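You operate a simulated robot arm through the tools that you are given. There is no shell and no other tool. Be economical: measure what you need, move in short steps, check, and stop when the job is done.

You are at the controls of a simulated robot arm. One attempt, no reset.

## Task
Put things in order on the top of the check bench. At the end: the silver hinge half (marked "UPPER") from the top of the check bench stands on top of the black round pad; the white block from the top of the check bench stands where the silver hinge half stood; the black filter stands where the white block stood; the black numbered lamp from the top of the check bench stands on top of the black door mirror; whatever was shut is shut again. Leave all else as you found it, and nothing knocked over.

The check looks at the end state, three seconds after you hand in, the way a careful person would. Anything else that was tipped, shoved, dropped, spilled or broken makes it a failure.

## Robot
A 7-joint arm with a two-finger parallel gripper, fixed in place. Base frame: the origin is at the foot of the arm, x ahead of it, y to its left, z up; the work surface is at about z = 860. Lengths are in mm, angles in degrees, forces in N, time in s.
With the tool pointing down near the work surface it reaches from about 300 to 700 mm from the base axis. Its first joint turns from -66.0 to 66.0 degrees. Payload 1.57 kg.
The TCP is the grasp point between the finger pads, 30 mm short of the fingertips. In the tool frame z runs along the fingers and y along their closing line. Largest opening 110 mm; finger width 24, thickness 12; the body of the gripper, 48 by 112 mm, starts 78 mm behind the TCP.
Orientation is that of the tool frame in the base frame, as a unit quaternion [x, y, z, w]. With the fingers straight down and closing along the base's y, the tool's x points along the base's -x, its y along +y and its z along -z.

## Interface
- The arm moves only by the tool send_rows. Its argument "increments" is a list of rows, each an object of numbers (a shift or turn left out is 0, a gripper value left out holds the last): "dx", "dy", "dz": the shift along the tool's x, y, z in mm; "ax", "ay", "az": the turn, a rotation vector about the tool's x, y, z in rad. In form: [{"dx": .., "dy": .., "dz": .., "ax": .., "ay": .., "az": ..}, ...]. A call has 1 to 20 rows; each row is the pose to reach, as a shift and turn from the pose commanded when the call began, along the tool's axes at that moment. "hand" is the opening in per cent of the stroke, from 0 (shut) to 100 (fully open), set as the call begins (left out, the last holds). Rows are played at 5 a second. More than 50 mm and 8.6 degrees between two rows, or a gripper value outside its range, and nothing of the call is played. A pose out of reach is approached as far as the arm can. The call stops where the force on the tool passes 40 N (or 10 N more than at its start, if that is more) or the arm is blocked; 0.2 s more then pass. Each finger travels about 108 mm/s and halts on what it meets, pressing with about 20 N; the grip force reading is that of the motor and also rises with nothing between the fingers. The clock runs only during rows and for 0.2 s after the last one: add rows that repeat a pose to give the fingers time. The reply holds the time, the measured pose of the TCP, the force on the tool along the base axes, the opening and the grip force, in the units named above and with some noise.
- Cameras (640 x 400 px; columns grow to the right, rows downward): "scene" is fixed at [169.8, -405.6, 1387.2]; the picture's right is [0.68, -0.73, 0.00], its down [-0.53, -0.49, -0.69] and it looks along [0.51, 0.47, -0.72] (base axes); focal length 240 px, centre (320, 200). "wrist" rides on the gripper at [-36, 0, -80] in the tool frame; the picture's right is [0.00, -1.00, 0.00], its down [0.97, 0.00, -0.24] and it looks along [0.24, 0.00, 0.97] (tool axes); focal length 218 px, centre (320, 200).
- snapshot(camera): a new picture of that camera. The clock stands still meanwhile.
- measure_at(camera, pixels): for up to 12 pixels [column, row] of the newest picture of that camera ("zoom" is the newest enlarged one), the place [x, y, z] in the base frame of the surface seen there, good to about 2 mm. The clock stands still meanwhile.
- zoom(camera, box): a new picture of the part [left, top, right, bottom] of that camera's present view, enlarged. The clock stands still meanwhile.
- close_job(): hands the job in; it is judged then, once.

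Go step by step. Measure first, check grasps and placings, and put right what went wrong. The budget is 80 turns and 54 pictures, counting those below and the enlarged ones. Unless the task says otherwise, let go and move clear before handing in.

The tools are called as name(argument=value, ...) on one line, values as JSON. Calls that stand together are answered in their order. send_rows: Moves the arm, as the interface text tells. Its arguments: {"type":"object","properties":{"increments":{"type":"array","items":{"type":"object","properties":{"dx":{"type":"number"},"dy":{"type":"number"},"dz":{"type":"number"},"ax":{"type":"number"},"ay":{"type":"number"},"az":{"type":"number"}}}},"hand":{"type":"number"}},"required":["increments"]} The other tools are called the same way: snapshot (camera) takes a picture; measure_at (camera, pixels) gives the place of the surface under pixels of a picture; zoom (camera, box) takes an enlarged picture of a part of a camera's view; close_job () hands the job in.

At the start:

```text
clock: 0.0
ee_pos: [372.4, 53.7, 1153.6]
tcp_rot: [0.0, 1.0, 0.0, 0.0]
contact_force: [0.0, 0.0, 0.1]
width: 110.0
grasp_force: 0.0
```

scene: 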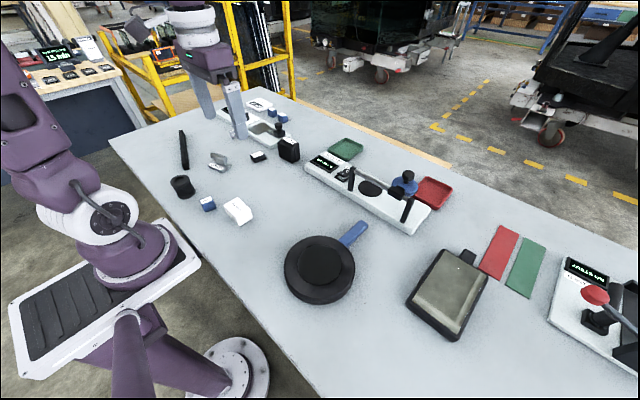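
wrist: 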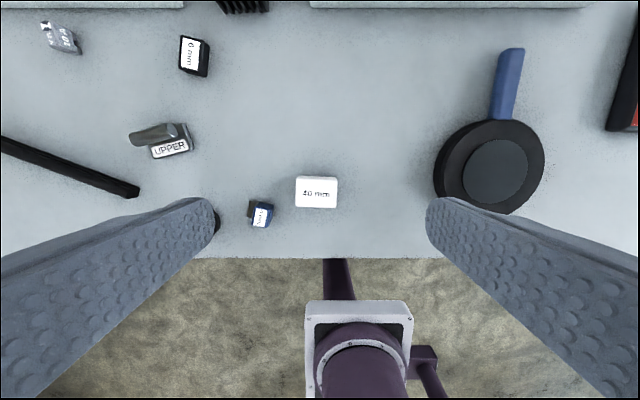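

The pictures show the bench, with the UPPER hinge near scene (218,162) and the white block at (238,210). I'll zoom in to identify the pad, filter, lamp and mirror.

zoom(camera="scene", box=[150, 80, 310, 230])

zoom(camera="scene", box=[270, 120, 470, 320])

zoom(camera="scene", box=[460, 200, 640, 400])

```text
2.67 times, centred on (230, 155) of scene
```

zoom: 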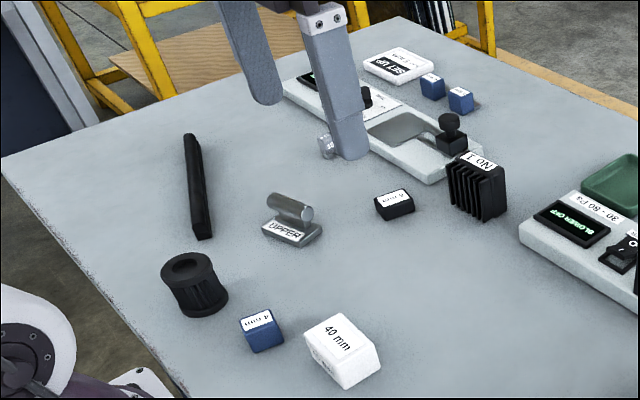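

```text
2.00 times, centred on (370, 220) of scene
```

zoom: 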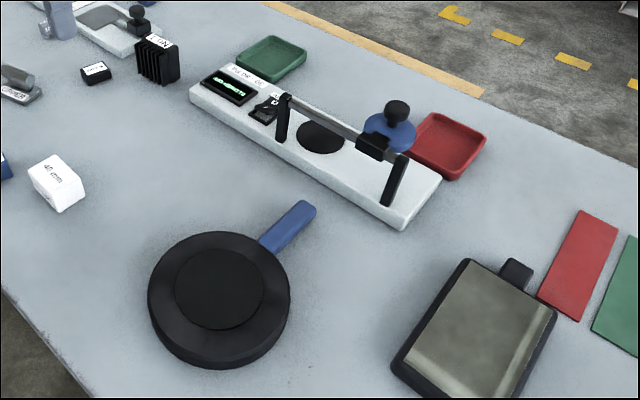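

```text
2.00 times, centred on (550, 300) of scene
```

zoom: 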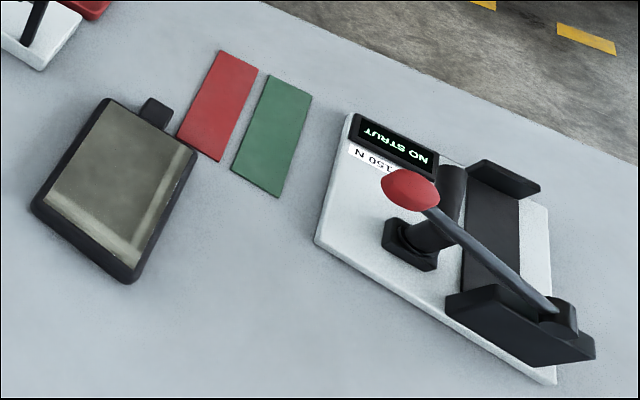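

The lamp is likely the finned "NO 1" at (289,150) and the mirror is at (450,290). The filter and the pad are still unclear, so I'll look closer at the stations and the round objects.

zoom(camera="scene", box=[295, 130, 455, 240])

zoom(camera="scene", box=[200, 85, 310, 165])

zoom(camera="scene", box=[160, 165, 260, 230])

zoom(camera="scene", box=[270, 210, 390, 310])

```text
3.64 times, centred on (375, 185) of scene
```

zoom: 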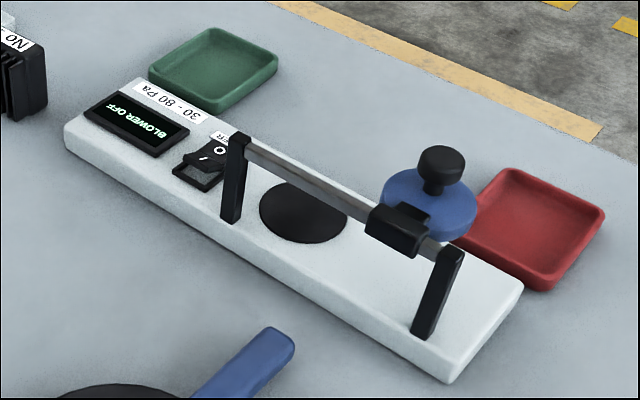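

```text
5.00 times, centred on (255, 125) of scene
```

zoom: 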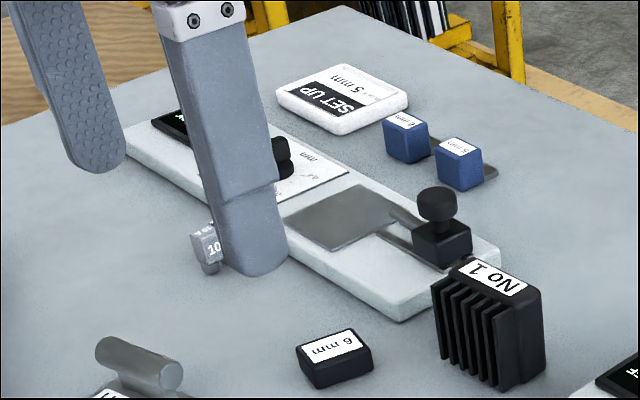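

```text
6.15 times, centred on (210, 198) of scene
```

zoom: 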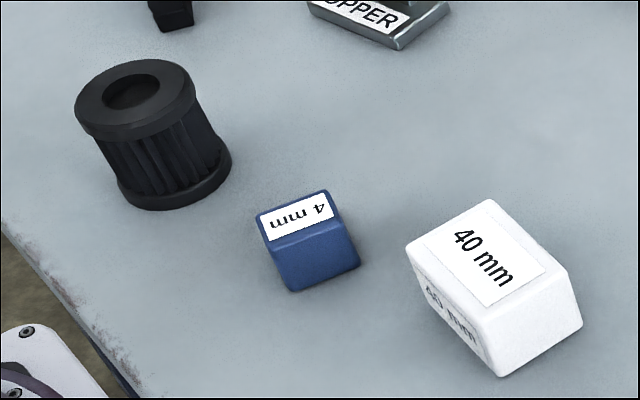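

```text
4.00 times, centred on (330, 260) of scene
```

zoom: 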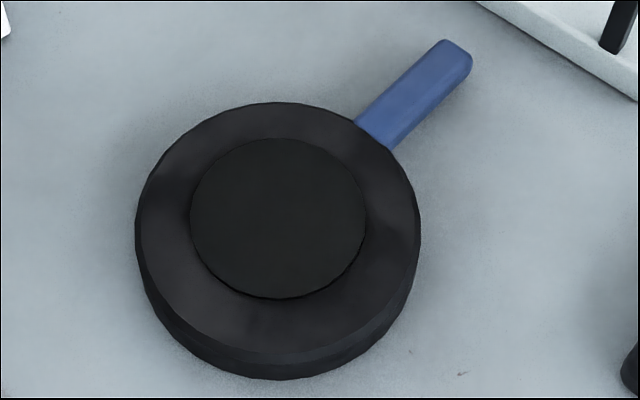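

The pleated cylinder at (181,187) is the filter. I'll measure the objects and both round discs.

snapshot(camera="scene")

measure_at(camera="scene", pixels=[[320, 262], [298, 270], [352, 285], [368, 187], [362, 190], [376, 188], [400, 225], [450, 285], [430, 298], [467, 275], [350, 235], [370, 270]])

measure_at(camera="wrist", pixels=[[297, 178], [336, 178], [336, 206], [297, 206], [132, 137], [175, 127], [187, 150], [155, 158], [182, 38], [208, 42], [204, 74], [181, 68]])

```text
44 pictures are left
```

scene: 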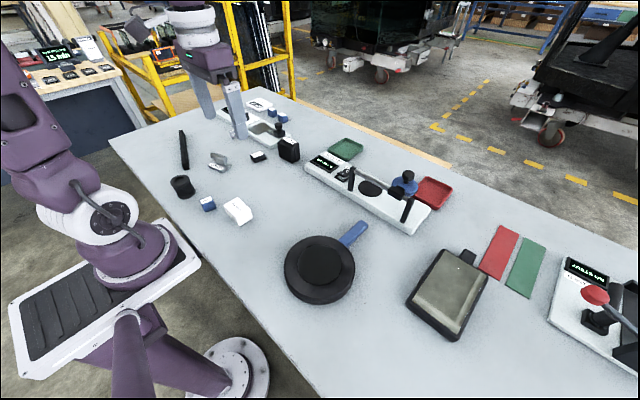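

```text
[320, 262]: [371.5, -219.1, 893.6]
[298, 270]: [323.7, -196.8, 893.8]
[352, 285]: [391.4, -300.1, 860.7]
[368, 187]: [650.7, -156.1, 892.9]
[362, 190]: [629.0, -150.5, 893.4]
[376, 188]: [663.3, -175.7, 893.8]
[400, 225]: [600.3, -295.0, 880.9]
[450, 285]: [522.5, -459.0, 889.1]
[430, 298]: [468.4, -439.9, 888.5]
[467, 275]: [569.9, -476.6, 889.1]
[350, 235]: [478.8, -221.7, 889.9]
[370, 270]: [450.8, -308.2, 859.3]
```

```text
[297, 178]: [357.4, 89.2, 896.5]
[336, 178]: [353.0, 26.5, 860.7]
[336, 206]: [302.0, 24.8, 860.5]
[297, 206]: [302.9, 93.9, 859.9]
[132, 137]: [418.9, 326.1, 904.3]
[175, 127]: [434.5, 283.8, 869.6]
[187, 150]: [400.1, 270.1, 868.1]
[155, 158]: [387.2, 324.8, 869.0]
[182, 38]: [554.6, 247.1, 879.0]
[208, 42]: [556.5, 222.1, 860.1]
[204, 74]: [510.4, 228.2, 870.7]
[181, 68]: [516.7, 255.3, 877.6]
```

The station disc reads 893 and the pan's centre reads 893.6. I'll check how far each disc stands above its surroundings, to decide which one is a "pad".

measure_at(camera="scene", pixels=[[390, 205], [352, 192], [385, 178], [343, 187], [372, 200], [304, 250], [318, 242], [292, 262], [325, 290], [345, 265], [358, 228], [340, 248]])

send_rows(increments=[{"dy": -45}, {"dy": -90}, {"dy": -135}, {"dy": -180}, {"dy": -225}, {"dx": -40, "dy": -240}, {"dx": -40, "dy": -240}])

snapshot(camera="wrist")

snapshot(camera="scene")

```text
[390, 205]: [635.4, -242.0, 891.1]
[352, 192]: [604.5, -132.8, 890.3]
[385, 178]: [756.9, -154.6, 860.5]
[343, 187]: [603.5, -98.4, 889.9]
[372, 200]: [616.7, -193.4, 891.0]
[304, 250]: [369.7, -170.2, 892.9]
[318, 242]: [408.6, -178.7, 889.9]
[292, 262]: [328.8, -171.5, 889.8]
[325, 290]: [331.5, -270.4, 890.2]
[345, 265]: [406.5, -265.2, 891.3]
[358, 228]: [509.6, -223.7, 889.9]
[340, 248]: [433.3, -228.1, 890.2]
```

```text
clock: 1.6
ee_pos: [409.9, -185.5, 1155.0]
tcp_rot: [0.0, 1.0, 0.0, 0.001]
contact_force: [0.1, -0.3, 0.1]
width: 110.2
grasp_force: 0.1
```

```text
43 pictures are left
```

wrist: 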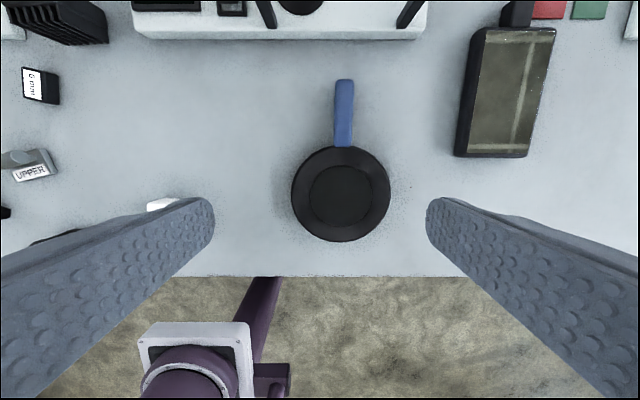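

```text
42 pictures are left
```

scene: 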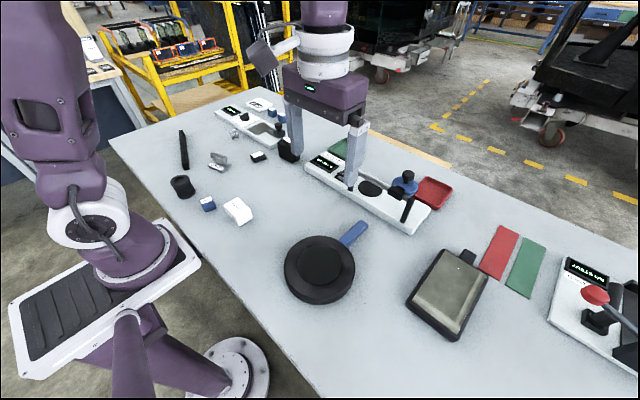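

The free-standing pan-shaped piece with the blue handle is the round pad: its disc is raised about 3 mm on a body with its top at 890. I'll measure the pad and mirror from here, then go look closely at the hinge, block and filter.

measure_at(camera="wrist", pixels=[[341, 193], [311, 193], [371, 193], [341, 165], [341, 221], [485, 45], [543, 45], [524, 140], [470, 140], [505, 90], [490, 150], [515, 10]])

send_rows(increments=[{"dy": 45}, {"dy": 90}, {"dy": 135}, {"dy": 180}, {"dy": 225}, {"dy": 270}, {"dy": 315}, {"dy": 355}, {"dy": 395, "dz": 30}, {"dy": 425, "dz": 60}, {"dy": 425, "dz": 60}])

snapshot(camera="wrist")

```text
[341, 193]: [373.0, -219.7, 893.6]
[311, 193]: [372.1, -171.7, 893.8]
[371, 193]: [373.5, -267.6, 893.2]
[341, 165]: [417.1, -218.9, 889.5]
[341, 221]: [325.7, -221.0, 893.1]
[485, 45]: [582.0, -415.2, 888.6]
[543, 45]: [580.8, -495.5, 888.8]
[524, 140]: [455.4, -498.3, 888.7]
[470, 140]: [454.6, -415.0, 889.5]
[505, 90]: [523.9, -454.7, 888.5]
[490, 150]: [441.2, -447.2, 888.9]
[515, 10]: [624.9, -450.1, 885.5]
```

```text
clock: 4.0
ee_pos: [411.0, 238.4, 1093.1]
tcp_rot: [-0.001, 1.0, 0.0, 0.0]
contact_force: [-0.1, 0.4, 0.8]
width: 110.3
grasp_force: 0.0
```

```text
41 pictures are left
```

wrist: 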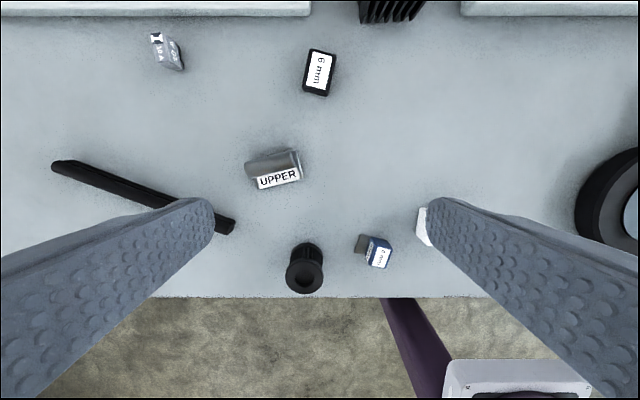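

The hinge is at wrist (275,168), the filter at (304,268) and the blue block at (374,250). I'll zoom in on them for precise geometry.

zoom(camera="wrist", box=[220, 130, 340, 205])

measure_at(camera="zoom", pixels=[[150, 180], [290, 150], [420, 120], [300, 220], [420, 190], [200, 310], [300, 290], [425, 255], [205, 345], [440, 290], [150, 260], [310, 245]])

measure_at(camera="wrist", pixels=[[304, 293], [304, 258], [287, 275], [322, 275], [290, 262], [319, 262], [304, 244], [366, 236], [391, 242], [385, 267], [366, 262], [355, 244]])

```text
5.33 times, centred on (280, 168) of wrist
```

zoom: 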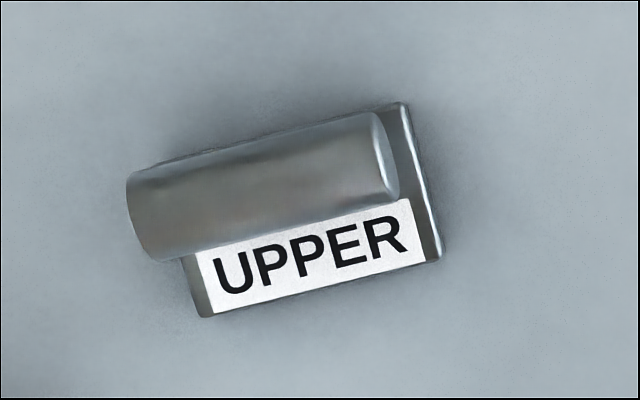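

```text
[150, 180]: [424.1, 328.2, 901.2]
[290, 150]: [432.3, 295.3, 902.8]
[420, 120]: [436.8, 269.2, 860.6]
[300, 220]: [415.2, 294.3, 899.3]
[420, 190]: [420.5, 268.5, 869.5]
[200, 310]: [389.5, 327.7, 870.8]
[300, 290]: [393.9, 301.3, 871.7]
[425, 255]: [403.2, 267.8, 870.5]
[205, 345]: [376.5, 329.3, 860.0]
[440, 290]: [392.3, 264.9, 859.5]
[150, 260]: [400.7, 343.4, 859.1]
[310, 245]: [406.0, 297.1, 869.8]
```

```text
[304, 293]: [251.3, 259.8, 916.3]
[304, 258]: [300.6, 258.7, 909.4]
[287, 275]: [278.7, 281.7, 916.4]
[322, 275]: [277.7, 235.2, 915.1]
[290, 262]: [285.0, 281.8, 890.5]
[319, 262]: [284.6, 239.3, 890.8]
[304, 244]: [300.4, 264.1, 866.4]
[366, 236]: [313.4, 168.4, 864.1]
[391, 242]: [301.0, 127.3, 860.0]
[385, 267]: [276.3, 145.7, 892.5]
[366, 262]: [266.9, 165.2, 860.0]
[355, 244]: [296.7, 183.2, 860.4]
```

Hinge plate: top at 870, centre about (415,301), long axis about 13.5° off y, with a barrel above it topping out near 903. The filter is centred near (278,259) with its top at 916. I'll zoom in from the scene camera to see the barrel's side profile, the filter and the block.

zoom(camera="scene", box=[195, 140, 245, 180])

measure_at(camera="zoom", pixels=[[200, 120], [260, 140], [340, 180], [380, 205], [370, 190], [340, 230], [400, 270], [450, 230], [300, 260], [180, 240], [190, 180], [270, 190]])

zoom(camera="scene", box=[165, 165, 265, 230])

measure_at(camera="zoom", pixels=[[390, 250], [455, 203], [538, 265], [470, 310], [380, 280], [465, 365], [550, 320], [100, 100], [100, 75], [50, 100], [160, 85], [105, 125]])

```text
10.00 times, centred on (220, 160) of scene
```

zoom: 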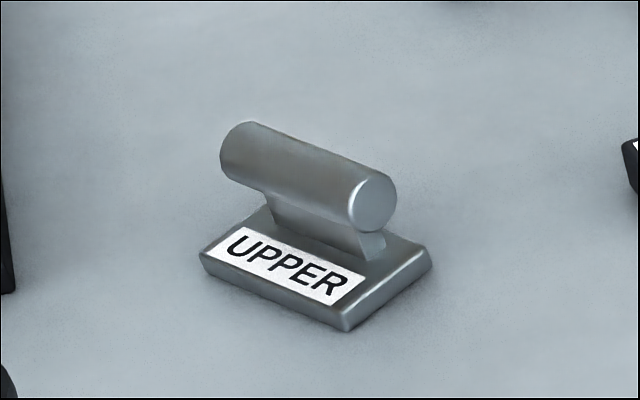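

```text
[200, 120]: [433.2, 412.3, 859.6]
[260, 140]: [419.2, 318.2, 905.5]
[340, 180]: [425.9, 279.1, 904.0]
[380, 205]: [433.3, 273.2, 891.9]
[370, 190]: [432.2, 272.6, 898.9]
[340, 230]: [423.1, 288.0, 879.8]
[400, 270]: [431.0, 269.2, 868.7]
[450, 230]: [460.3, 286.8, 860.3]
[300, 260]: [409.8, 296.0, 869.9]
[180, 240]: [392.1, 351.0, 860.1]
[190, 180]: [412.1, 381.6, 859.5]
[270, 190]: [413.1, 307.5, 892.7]
```

```text
6.15 times, centred on (215, 198) of scene
```

zoom: 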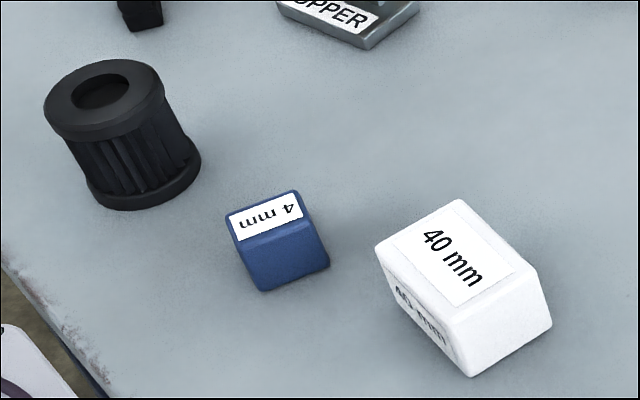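

```text
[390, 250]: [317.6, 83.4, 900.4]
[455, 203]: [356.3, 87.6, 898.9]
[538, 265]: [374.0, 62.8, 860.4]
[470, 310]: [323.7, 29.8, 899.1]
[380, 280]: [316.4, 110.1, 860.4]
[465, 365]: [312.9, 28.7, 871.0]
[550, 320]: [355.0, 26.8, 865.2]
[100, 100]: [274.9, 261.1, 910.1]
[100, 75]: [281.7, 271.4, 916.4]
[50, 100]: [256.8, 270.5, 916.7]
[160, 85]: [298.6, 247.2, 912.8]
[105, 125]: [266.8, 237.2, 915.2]
```

The hinge is a plate with a web and a barrel (z about 881–905, axis near (424.5,301)). The block spans x 315–355 and y 27–88, so its centre is about (335,57). I'll turn the gripper to close across the barrel and go above it.

send_rows(hand=65, increments=[{"dx": -2, "dy": 10, "az": 0.133}, {"dx": -4, "dy": 20, "az": 0.267}, {"dx": -6, "dy": 30, "az": 0.4, "dz": 10}, {"dx": -8, "dy": 40, "az": 0.533, "dz": 20}, {"dx": -10, "dy": 50, "az": 0.667, "dz": 30}, {"dx": -12, "dy": 60, "az": 0.8, "dz": 40}, {"dx": -12.5, "dy": 62.5, "az": 0.933, "dz": 50}, {"dx": -12.5, "dy": 62.5, "az": 1.067, "dz": 60}, {"dx": -12.5, "dy": 62.5, "az": 1.2, "dz": 80}, {"dx": -12.5, "dy": 62.5, "az": 1.333, "dz": 110}, {"dx": -12.5, "dy": 62.5, "az": 1.333, "dz": 130}, {"dx": -12.5, "dy": 62.5, "az": 1.333, "dz": 130}])

snapshot(camera="wrist")

zoom(camera="scene", box=[160, 90, 280, 190])

```text
clock: 6.6
ee_pos: [424.5, 300.8, 963.2]
tcp_rot: [0.619, 0.786, -0.001, 0.0]
contact_force: [-0.2, 0.2, 0.2]
width: 71.6
grasp_force: 0.1
```

```text
37 pictures are left
```

wrist: 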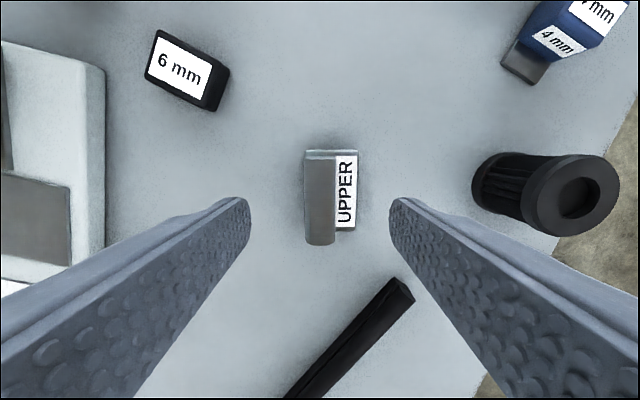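

```text
4.00 times, centred on (220, 140) of scene
```

zoom: 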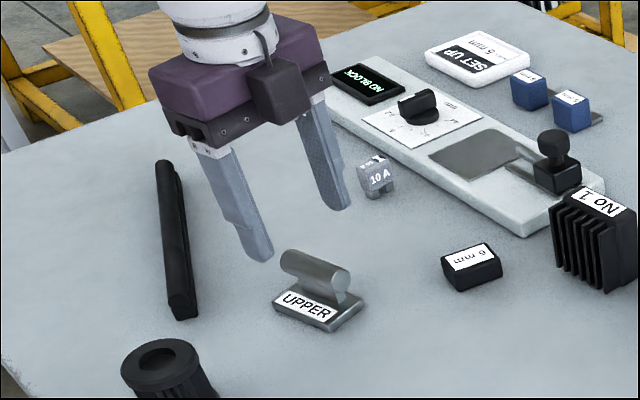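

The gripper is aligned with the hinge. I'll measure the bar's end at (400,285) for clearance, along with the barrel's sides.

measure_at(camera="wrist", pixels=[[400, 282], [410, 300], [388, 298], [309, 200], [321, 200], [332, 200], [322, 242], [320, 158], [345, 152], [357, 152], [354, 229], [307, 152]])

```text
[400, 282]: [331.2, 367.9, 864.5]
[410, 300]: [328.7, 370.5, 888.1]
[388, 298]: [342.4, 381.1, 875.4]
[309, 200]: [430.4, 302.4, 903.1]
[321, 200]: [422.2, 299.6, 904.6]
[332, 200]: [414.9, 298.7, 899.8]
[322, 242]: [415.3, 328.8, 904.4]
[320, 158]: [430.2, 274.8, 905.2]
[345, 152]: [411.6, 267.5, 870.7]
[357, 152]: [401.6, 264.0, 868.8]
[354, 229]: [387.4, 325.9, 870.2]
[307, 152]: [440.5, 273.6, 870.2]
```

Barrel axis is near (422.5,301) and there is plenty of clearance. I'll descend to z = 904, then close.

send_rows(increments=[{"dy": -1.5, "dz": 20}, {"dy": -1.5, "dz": 40}, {"dy": -1.5, "dz": 54}, {"dy": -1.5, "dz": 59.5}, {"dy": -1.5, "dz": 59.5}])

send_rows(hand=0, increments=[{"dz": 0}, {"dz": 0}, {"dz": 0}, {"dz": 0}])

send_rows(increments=[{"dz": -5}, {"dz": -15}, {"dz": -25}, {"dz": -25}])

snapshot(camera="wrist")

zoom(camera="scene", box=[170, 100, 270, 190])

```text
clock: 7.8
ee_pos: [422.7, 301.3, 904.6]
tcp_rot: [0.619, 0.786, 0.0, 0.0]
contact_force: [0.6, 0.8, -0.4]
width: 71.6
grasp_force: 0.0
```

```text
clock: 8.8
ee_pos: [422.4, 301.5, 905.6]
tcp_rot: [0.618, 0.786, 0.0, -0.001]
contact_force: [1.7, 0.0, 0.6]
width: 20.7
grasp_force: 20.0
```

```text
clock: 9.8
ee_pos: [423.3, 301.9, 929.6]
tcp_rot: [0.619, 0.786, 0.0, 0.0]
contact_force: [-0.2, -0.6, -3.5]
width: 20.8
grasp_force: 19.9
```

```text
35 pictures are left
```

wrist: 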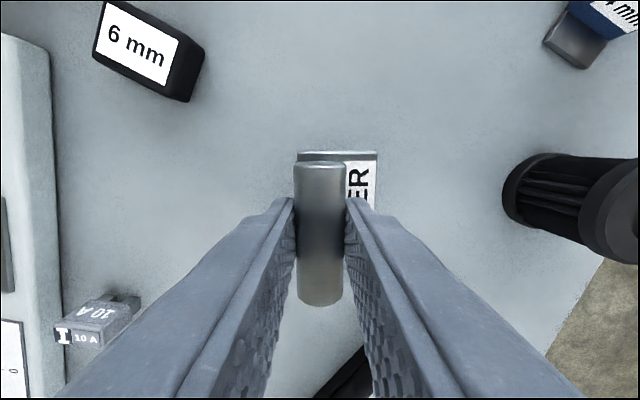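

```text
4.44 times, centred on (220, 145) of scene
```

zoom: 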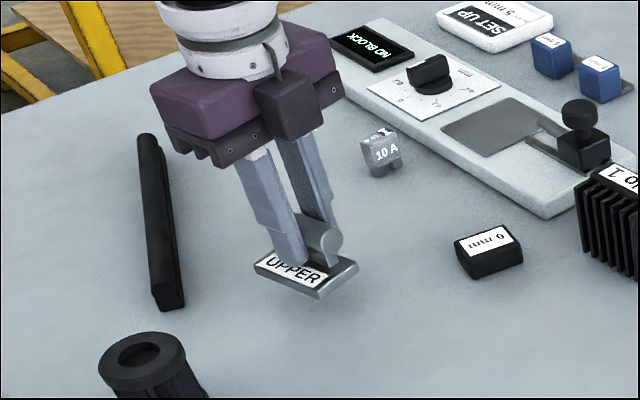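

The hinge is held level (width 20.8) and lifted 24 mm. I'll lift higher and carry it over the pad centre (372,-219.5).

send_rows(increments=[{"dz": -40}, {"dz": -80}, {"dz": -100}, {"dx": -19, "dy": -6.4, "dz": -100}, {"dx": -57, "dy": -19.1, "dz": -100}, {"dx": -95, "dy": -31.8, "dz": -100}, {"dx": -135, "dy": -45.2, "dz": -100}, {"dx": -175, "dy": -58.6, "dz": -100}, {"dx": -215, "dy": -72, "dz": -100}, {"dx": -255, "dy": -85.3, "dz": -100}, {"dx": -295, "dy": -98.7, "dz": -100}, {"dx": -335, "dy": -112.1, "dz": -100}, {"dx": -375, "dy": -125.5, "dz": -100}, {"dx": -415, "dy": -138.9, "dz": -100}, {"dx": -450, "dy": -150.6, "dz": -100}, {"dx": -480, "dy": -160.6, "dz": -100}, {"dx": -494.6, "dy": -165.5, "dz": -100}, {"dx": -494.6, "dy": -165.5, "dz": -80}, {"dx": -494.6, "dy": -165.5, "dz": -50}, {"dx": -494.6, "dy": -165.5, "dz": -50}])

snapshot(camera="wrist")

snapshot(camera="scene")

```text
clock: 14.0
ee_pos: [377.8, -218.1, 978.6]
tcp_rot: [0.619, 0.786, 0.0, 0.0]
contact_force: [-0.4, -0.6, -2.1]
width: 20.4
grasp_force: 20.1
```

```text
33 pictures are left
```

wrist: 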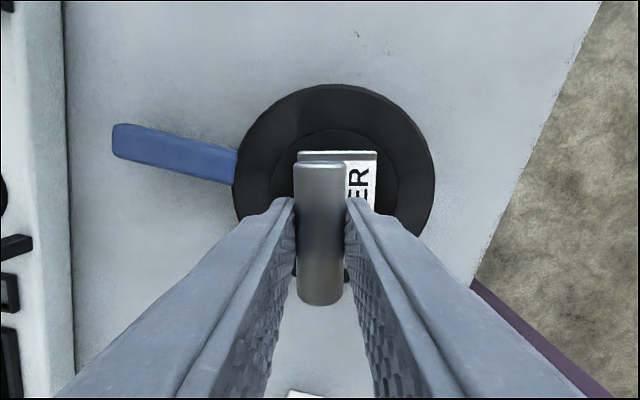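

```text
32 pictures are left
```

scene: 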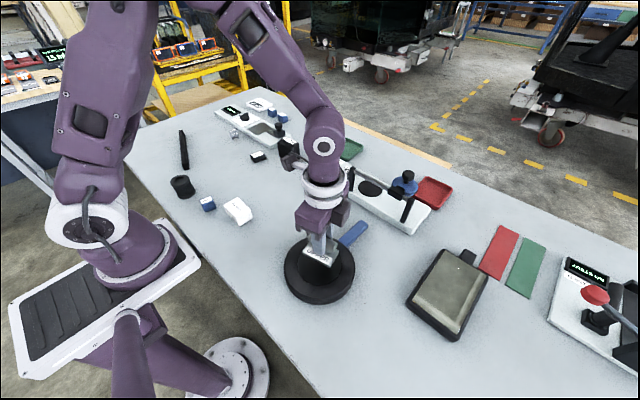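

It is over the disc. I'll lower gently until contact, at about z = 939.

send_rows(increments=[{"dz": 15}, {"dz": 28}, {"dz": 34}, {"dz": 36}, {"dz": 37}, {"dz": 38}, {"dz": 38}])

```text
clock: 15.6
ee_pos: [378.6, -218.8, 939.9]
tcp_rot: [0.618, 0.786, 0.0, 0.0]
contact_force: [0.5, -0.2, -3.0]
width: 20.6
grasp_force: 20.0
```

send_rows(increments=[{"dz": 0.7}, {"dz": 1.4}, {"dz": 2}, {"dz": 2}])

zoom(camera="scene", box=[270, 210, 380, 310])

```text
clock: 16.6
ee_pos: [378.2, -218.4, 940.0]
tcp_rot: [0.618, 0.786, 0.0, -0.001]
contact_force: [-1.5, -0.6, -2.3]
width: 20.6
grasp_force: 19.9
```

```text
4.00 times, centred on (325, 260) of scene
```

zoom: 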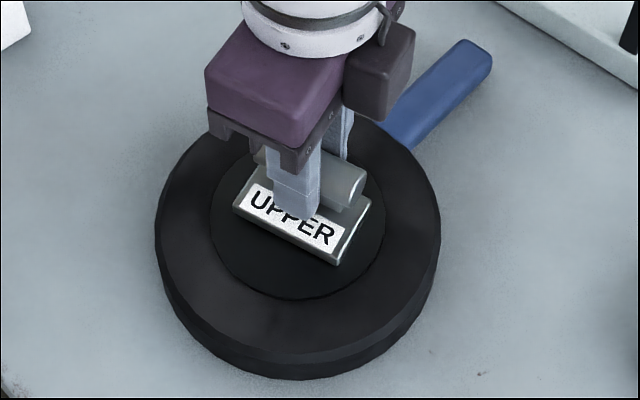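

The force still reads about the hinge's own weight, so it is at or near contact. I'll inch down further.

send_rows(increments=[{"dz": 0.7}, {"dz": 1.4}, {"dz": 1.4}])

```text
clock: 17.4
ee_pos: [377.6, -218.0, 937.0]
tcp_rot: [0.618, 0.786, -0.001, 0.0]
contact_force: [-0.5, 0.4, -3.8]
width: 20.7
grasp_force: 20.3
```

send_rows(increments=[{"dz": 0.7}, {"dz": 1.2}, {"dz": 1.2}])

zoom(camera="scene", box=[290, 230, 360, 290])

```text
clock: 18.2
ee_pos: [378.2, -218.6, 936.5]
tcp_rot: [0.619, 0.785, -0.001, 0.0]
contact_force: [1.1, -0.5, 13.6]
width: 20.9
grasp_force: 20.3
```

```text
6.67 times, centred on (325, 260) of scene
```

zoom: 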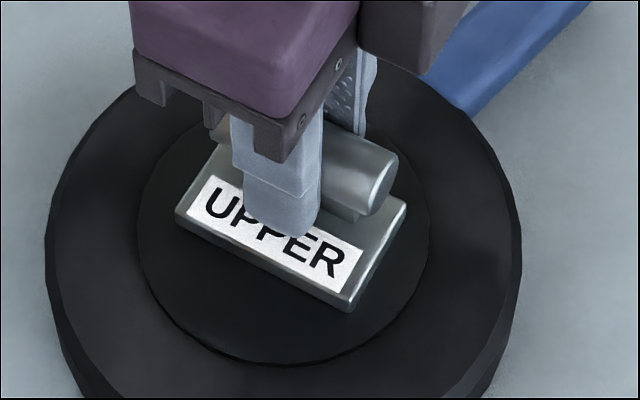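

There is contact at 13.6 N. I'll back off a hair, open, and go up.

send_rows(increments=[{"dz": -0.6}, {"dz": -0.6}])

send_rows(hand=55, increments=[{"dz": 0}, {"dz": 0}, {"dz": 0}])

send_rows(increments=[{"dz": -20}, {"dz": -50}, {"dz": -90}, {"dz": -130}, {"dz": -130}])

snapshot(camera="wrist")

measure_at(camera="wrist", pixels=[[320, 200], [320, 170]])

```text
clock: 18.8
ee_pos: [377.0, -218.0, 936.3]
tcp_rot: [0.618, 0.786, 0.0, 0.0]
contact_force: [1.3, -1.9, -0.8]
width: 20.7
grasp_force: 20.5
```

```text
clock: 19.6
ee_pos: [377.7, -216.8, 937.6]
tcp_rot: [0.618, 0.786, 0.001, 0.0]
contact_force: [-0.3, 0.1, -0.2]
width: 60.5
grasp_force: 0.0
```

```text
clock: 20.8
ee_pos: [378.4, -218.7, 1067.1]
tcp_rot: [0.618, 0.786, 0.0, 0.0]
contact_force: [0.4, 0.6, 0.5]
width: 60.6
grasp_force: 0.0
```

```text
29 pictures are left
```

wrist: 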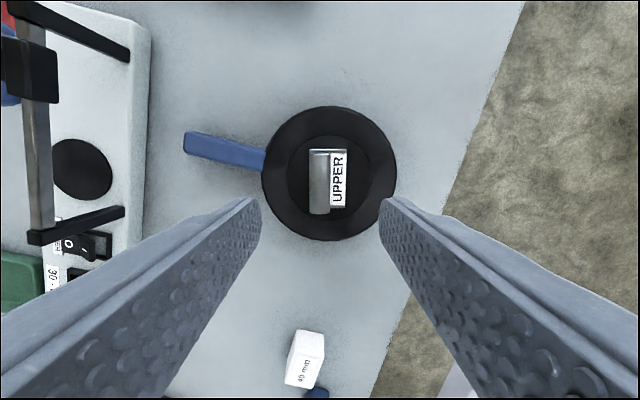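

```text
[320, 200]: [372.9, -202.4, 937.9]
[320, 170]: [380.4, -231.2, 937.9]
```

The hinge stands flat on the pad with its barrel top at 938. Next I go above the white block at (335,57), turned so the fingers close along x.

send_rows(hand=65, increments=[{"dx": 40, "dy": 3, "az": 0.06}, {"dx": 80, "dy": 6, "az": 0.12}, {"dx": 120, "dy": 9, "az": 0.18}, {"dx": 160, "dy": 12, "az": 0.2374}, {"dx": 200, "dy": 15, "az": 0.2374}, {"dx": 240, "dy": 18, "az": 0.2374}, {"dx": 277.9, "dy": 22, "az": 0.2374, "dz": 20}, {"dx": 277.9, "dy": 22, "az": 0.2374, "dz": 60}, {"dx": 277.9, "dy": 22, "az": 0.2374, "dz": 77}, {"dx": 277.9, "dy": 22, "az": 0.2374, "dz": 77}])

zoom(camera="wrist", box=[220, 120, 420, 250])

measure_at(camera="zoom", pixels=[[320, 150], [320, 200], [320, 250], [280, 200], [360, 200]])

```text
clock: 23.0
ee_pos: [333.8, 56.4, 989.2]
tcp_rot: [0.707, 0.708, 0.0, 0.0]
contact_force: [0.8, 0.5, 0.3]
width: 71.4
grasp_force: 0.0
```

```text
3.08 times, centred on (320, 185) of wrist
```

zoom: 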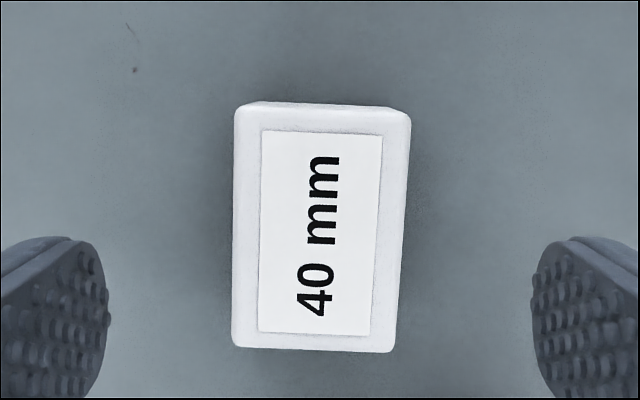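

```text
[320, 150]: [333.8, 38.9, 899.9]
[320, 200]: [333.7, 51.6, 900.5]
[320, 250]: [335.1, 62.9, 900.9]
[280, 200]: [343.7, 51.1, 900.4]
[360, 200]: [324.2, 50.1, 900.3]
```

The block top is centred at about (334,58.5) with roughly 2° of yaw. I'll go down to z = 897 and grip.

send_rows(increments=[{"dx": 2, "dz": 30, "az": 0.035}, {"dx": 2, "dz": 60, "az": 0.035}, {"dx": 2, "dz": 85, "az": 0.035}, {"dx": 2, "dz": 93, "az": 0.035}, {"dx": 2, "dz": 93, "az": 0.035}])

send_rows(hand=0, increments=[{"dz": 0}, {"dz": 0}, {"dz": 0}, {"dz": 0}])

send_rows(increments=[{"dz": -10}, {"dz": -40}, {"dz": -80}, {"dz": -110}, {"dz": -110}])

```text
clock: 24.2
ee_pos: [333.2, 60.1, 897.0]
tcp_rot: [0.72, 0.694, 0.0, -0.001]
contact_force: [-0.3, 0.6, -0.4]
width: 71.3
grasp_force: 0.1
```

```text
clock: 25.2
ee_pos: [333.1, 59.7, 897.6]
tcp_rot: [0.72, 0.694, 0.0, 0.0]
contact_force: [-0.3, 0.6, -0.3]
width: 44.6
grasp_force: 20.3
```

```text
clock: 26.4
ee_pos: [334.9, 58.9, 1006.9]
tcp_rot: [0.72, 0.694, 0.001, 0.0]
contact_force: [-0.6, -0.2, -1.4]
width: 44.5
grasp_force: 19.8
```

The block is held (width 44.5). I'll carry it to the hinge's former spot (414,300).

send_rows(increments=[{"dx": 40, "dy": 11.5}, {"dx": 80, "dy": 23}, {"dx": 120, "dy": 34.5}, {"dx": 160, "dy": 46}, {"dx": 200, "dy": 57.5}, {"dx": 230, "dy": 66}, {"dx": 243.8, "dy": 70.1}, {"dx": 243.8, "dy": 70.1}, {"dx": 243.8, "dy": 70.1, "dz": 40}, {"dx": 243.8, "dy": 70.1, "dz": 80}, {"dx": 243.8, "dy": 70.1, "dz": 100}, {"dx": 243.8, "dy": 70.1, "dz": 106}, {"dx": 243.8, "dy": 70.1, "dz": 108}, {"dx": 243.8, "dy": 70.1, "dz": 109}, {"dx": 243.8, "dy": 70.1, "dz": 109}])

```text
clock: 29.6
ee_pos: [412.6, 300.5, 898.5]
tcp_rot: [0.72, 0.694, 0.0, 0.0]
contact_force: [0.2, 0.5, -1.8]
width: 44.5
grasp_force: 19.9
```

send_rows(increments=[{"dz": 0.5}, {"dz": 1}, {"dz": 1.5}, {"dz": 1.5}])

```text
clock: 30.6
ee_pos: [413.2, 300.8, 895.9]
tcp_rot: [0.72, 0.694, 0.0, 0.0]
contact_force: [-1.5, -1.5, 14.2]
width: 44.8
grasp_force: 19.9
```

It has touched down. I'll ease off, release, lift and look.

send_rows(increments=[{"dz": -0.6}, {"dz": -0.6}])

send_rows(hand=60, increments=[{"dz": 0}, {"dz": 0}, {"dz": 0}])

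send_rows(increments=[{"dz": -20}, {"dz": -50}, {"dz": -90}, {"dz": -120}, {"dz": -120}])

snapshot(camera="wrist")

measure_at(camera="wrist", pixels=[[320, 200], [320, 160], [320, 230], [570, 250], [540, 250], [600, 250], [570, 225], [570, 275]])

```text
clock: 31.2
ee_pos: [413.2, 300.0, 896.9]
tcp_rot: [0.719, 0.695, 0.0, 0.0]
contact_force: [1.1, 0.9, 2.4]
width: 44.6
grasp_force: 20.3
```

```text
clock: 32.0
ee_pos: [412.5, 300.0, 896.9]
tcp_rot: [0.719, 0.694, 0.0, 0.0]
contact_force: [0.2, -0.9, -0.5]
width: 65.9
grasp_force: 0.0
```

```text
clock: 33.2
ee_pos: [414.3, 299.3, 1017.6]
tcp_rot: [0.718, 0.696, 0.0, 0.0]
contact_force: [0.2, 0.0, 0.3]
width: 66.1
grasp_force: 0.1
```

```text
27 pictures are left
```

wrist: 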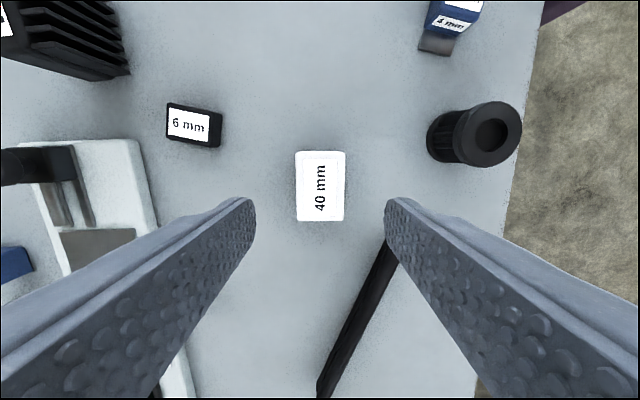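

```text
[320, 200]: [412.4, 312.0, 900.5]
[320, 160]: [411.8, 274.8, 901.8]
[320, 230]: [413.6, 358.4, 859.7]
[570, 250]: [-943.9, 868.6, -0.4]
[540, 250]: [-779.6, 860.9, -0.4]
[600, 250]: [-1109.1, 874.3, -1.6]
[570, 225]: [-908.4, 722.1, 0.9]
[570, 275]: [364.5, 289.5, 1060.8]
```

The block stands at (412.5,~300). Next is the filter: I'll go above (277.5,259).

send_rows(hand=75, increments=[{"dx": -15, "dy": -44}, {"dx": -30, "dy": -88}, {"dx": -46, "dy": -134.9}, {"dx": -46, "dy": -134.9}])

snapshot(camera="wrist")

measure_at(camera="wrist", pixels=[[320, 180], [293, 180], [347, 180], [320, 160], [320, 205], [305, 190], [335, 190]])

```text
clock: 34.2
ee_pos: [278.4, 259.3, 1017.2]
tcp_rot: [0.719, 0.695, 0.0, 0.0]
contact_force: [0.0, -0.6, 0.2]
width: 82.7
grasp_force: 0.0
```

```text
26 pictures are left
```

wrist: 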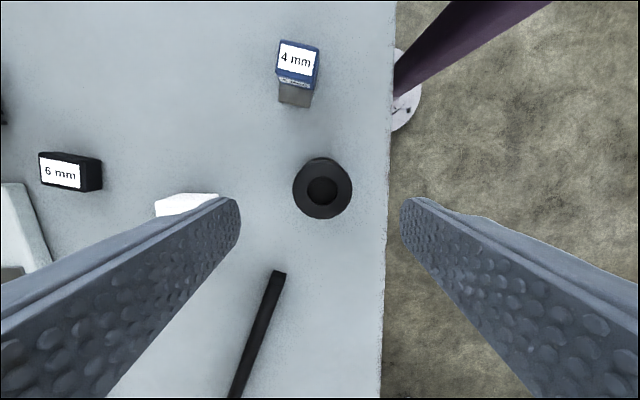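

```text
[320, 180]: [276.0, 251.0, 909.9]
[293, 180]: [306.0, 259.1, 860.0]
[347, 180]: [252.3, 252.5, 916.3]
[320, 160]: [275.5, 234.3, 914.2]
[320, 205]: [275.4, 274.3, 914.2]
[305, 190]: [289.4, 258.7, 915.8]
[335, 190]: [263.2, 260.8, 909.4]
```

The filter's top ring is centred at about (275.5,259.5) with a radius of about 26. I'll descend to z = 896 and grip both flanges.

send_rows(increments=[{"dy": -2, "dz": 40}, {"dy": -2, "dz": 80}, {"dy": -2, "dz": 110}, {"dy": -2, "dz": 121}, {"dy": -2, "dz": 121}])

send_rows(hand=0, increments=[{"dz": 0}, {"dz": 0}, {"dz": 0}, {"dz": 0}])

send_rows(increments=[{"dz": -10}, {"dz": -40}, {"dz": -80}, {"dz": -110}, {"dz": -110}])

snapshot(camera="wrist")

zoom(camera="scene", box=[120, 90, 260, 220])

```text
clock: 35.4
ee_pos: [275.8, 259.9, 894.0]
tcp_rot: [0.72, 0.694, 0.001, 0.0]
contact_force: [-1.1, 0.1, 0.1]
width: 82.5
grasp_force: 0.0
```

```text
clock: 36.4
ee_pos: [275.3, 258.8, 896.4]
tcp_rot: [0.72, 0.694, 0.0, 0.0]
contact_force: [0.5, -0.1, 0.2]
width: 50.7
grasp_force: 20.1
```

```text
clock: 37.6
ee_pos: [274.3, 257.9, 1006.5]
tcp_rot: [0.719, 0.695, 0.0, 0.0]
contact_force: [0.2, 0.0, 0.2]
width: 50.8
grasp_force: 19.7
```

```text
25 pictures are left
```

wrist: 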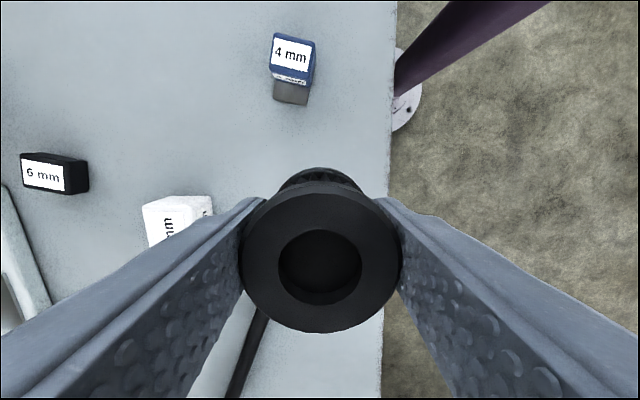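

```text
3.08 times, centred on (190, 155) of scene
```

zoom: 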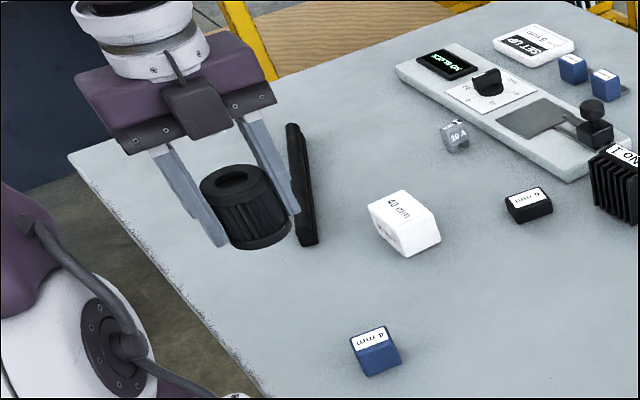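

The filter is held firmly. I'll carry it to the block's former spot (334,58.5).

send_rows(increments=[{"dx": -40, "dy": 13.3}, {"dx": -80, "dy": 26.6}, {"dx": -120, "dy": 39.9}, {"dx": -160, "dy": 53.2}, {"dx": -185, "dy": 61.5}, {"dx": -198.2, "dy": 65.9}, {"dx": -198.2, "dy": 65.9}, {"dx": -198.2, "dy": 65.9, "dz": 40}, {"dx": -198.2, "dy": 65.9, "dz": 80}, {"dx": -198.2, "dy": 65.9, "dz": 100}, {"dx": -198.2, "dy": 65.9, "dz": 106}, {"dx": -198.2, "dy": 65.9, "dz": 108}, {"dx": -198.2, "dy": 65.9, "dz": 109}, {"dx": -198.2, "dy": 65.9, "dz": 109}])

send_rows(increments=[{"dz": 0.5}, {"dz": 1}, {"dz": 1.3}, {"dz": 1.3}])

```text
clock: 40.6
ee_pos: [331.8, 57.5, 897.2]
tcp_rot: [0.719, 0.695, 0.001, 0.0]
contact_force: [0.9, -0.1, -1.5]
width: 50.7
grasp_force: 20.3
```

```text
clock: 41.6
ee_pos: [333.3, 58.1, 895.7]
tcp_rot: [0.719, 0.695, 0.001, 0.0]
contact_force: [-0.6, -0.5, -1.1]
width: 50.6
grasp_force: 20.2
```

send_rows(increments=[{"dz": 0.5}, {"dz": 1}, {"dz": 1}])

```text
clock: 42.4
ee_pos: [334.2, 59.2, 894.7]
tcp_rot: [0.72, 0.694, 0.0, 0.0]
contact_force: [-1.3, 1.7, 13.0]
width: 50.7
grasp_force: 20.0
```

It has touched down at 13 N. I'll ease off, release, lift and check.

send_rows(increments=[{"dz": -0.6}, {"dz": -0.6}])

send_rows(hand=70, increments=[{"dz": 0}, {"dz": 0}, {"dz": 0}])

send_rows(increments=[{"dz": -30}, {"dz": -70}, {"dz": -110}, {"dz": -150}, {"dz": -170}, {"dz": -170}])

snapshot(camera="wrist")

measure_at(camera="wrist", pixels=[[320, 170], [303, 182], [337, 182], [320, 195]])

zoom(camera="scene", box=[260, 125, 310, 170])

measure_at(camera="zoom", pixels=[[220, 150], [340, 190], [470, 210], [440, 160], [300, 130], [380, 320], [440, 330], [480, 300], [400, 260], [250, 250]])

```text
clock: 43.0
ee_pos: [333.9, 57.1, 895.7]
tcp_rot: [0.72, 0.694, 0.0, -0.001]
contact_force: [-0.5, -0.4, -0.7]
width: 50.9
grasp_force: 19.8
```

```text
clock: 43.8
ee_pos: [333.4, 59.5, 896.5]
tcp_rot: [0.719, 0.695, -0.001, 0.0]
contact_force: [1.1, -0.1, 0.1]
width: 77.0
grasp_force: 0.0
```

```text
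clock: 45.2
ee_pos: [333.7, 58.9, 1065.5]
tcp_rot: [0.719, 0.695, 0.001, 0.0]
contact_force: [0.0, -0.2, -0.4]
width: 76.9
grasp_force: 0.1
```

```text
23 pictures are left
```

wrist: 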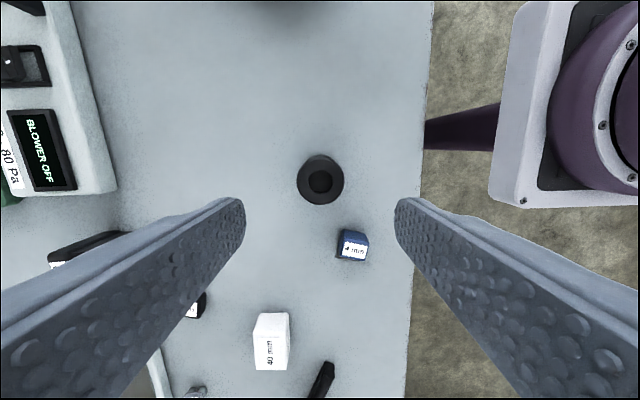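

```text
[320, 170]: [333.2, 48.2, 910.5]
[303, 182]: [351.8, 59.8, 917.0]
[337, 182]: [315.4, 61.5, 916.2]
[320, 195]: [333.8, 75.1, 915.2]
```

```text
8.89 times, centred on (285, 148) of scene
```

zoom: 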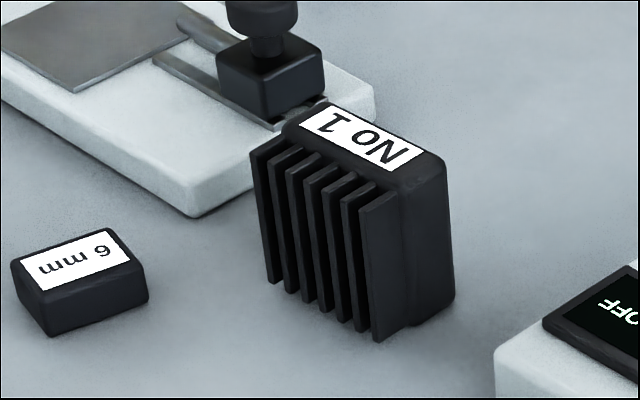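

```text
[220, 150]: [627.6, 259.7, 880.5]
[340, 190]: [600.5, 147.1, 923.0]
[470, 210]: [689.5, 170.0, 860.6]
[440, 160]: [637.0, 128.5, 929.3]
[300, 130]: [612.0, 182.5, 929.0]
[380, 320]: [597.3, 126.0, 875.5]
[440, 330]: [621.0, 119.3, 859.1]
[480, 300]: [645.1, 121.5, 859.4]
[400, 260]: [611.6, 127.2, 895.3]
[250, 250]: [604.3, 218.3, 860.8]
```

The filter stands at (333.5,~61). The lamp occupies x about 590–640 and y about 125–185, with its top at 929. I'll go above it.

send_rows(hand=75, increments=[{"dx": 15, "dy": 40}, {"dx": 31, "dy": 80}, {"dx": 46, "dy": 120}, {"dx": 62, "dy": 160}, {"dx": 77, "dy": 200}, {"dx": 92, "dy": 240}, {"dx": 106.8, "dy": 277.3}, {"dx": 106.8, "dy": 277.3}])

snapshot(camera="wrist")

zoom(camera="wrist", box=[250, 130, 390, 220])

```text
clock: 47.0
ee_pos: [614.0, 155.7, 1066.4]
tcp_rot: [0.719, 0.695, 0.0, -0.001]
contact_force: [0.2, -0.4, -1.2]
width: 82.5
grasp_force: 0.1
```

```text
21 pictures are left
```

wrist: 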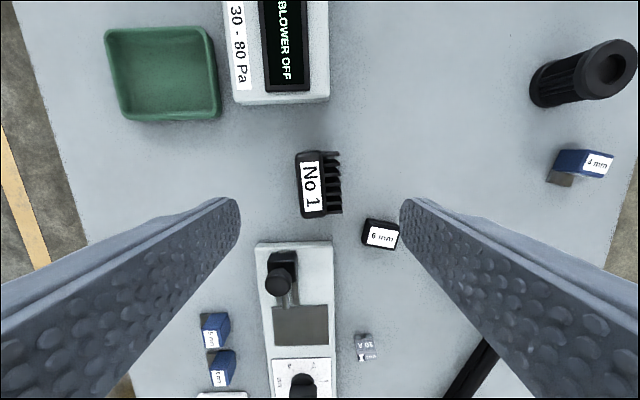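

```text
4.44 times, centred on (320, 175) of wrist
```

zoom: 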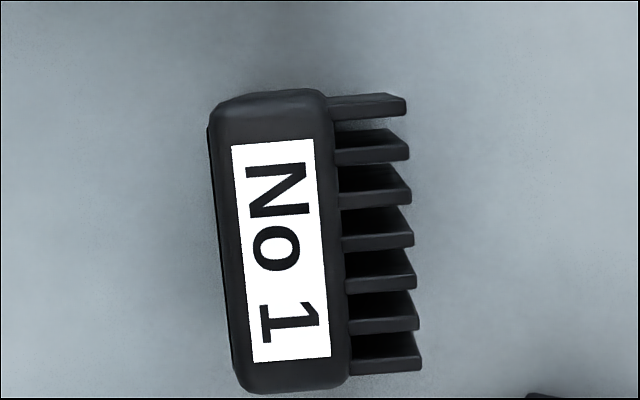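

The lamp has a body with fins on the -x side and is turned about -5° relative to the gripper. I'll measure its edges.

measure_at(camera="zoom", pixels=[[222, 130], [245, 370], [325, 110], [342, 370], [400, 103], [410, 235], [416, 362], [280, 100], [295, 380], [270, 240], [395, 240], [360, 275]])

```text
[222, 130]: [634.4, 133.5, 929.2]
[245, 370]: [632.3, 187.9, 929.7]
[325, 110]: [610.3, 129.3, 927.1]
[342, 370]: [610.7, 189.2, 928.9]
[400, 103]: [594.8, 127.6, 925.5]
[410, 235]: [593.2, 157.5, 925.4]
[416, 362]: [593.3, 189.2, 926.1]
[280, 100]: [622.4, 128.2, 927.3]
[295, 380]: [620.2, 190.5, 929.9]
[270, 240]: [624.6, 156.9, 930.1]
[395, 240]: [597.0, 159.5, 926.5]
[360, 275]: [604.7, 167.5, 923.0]
```

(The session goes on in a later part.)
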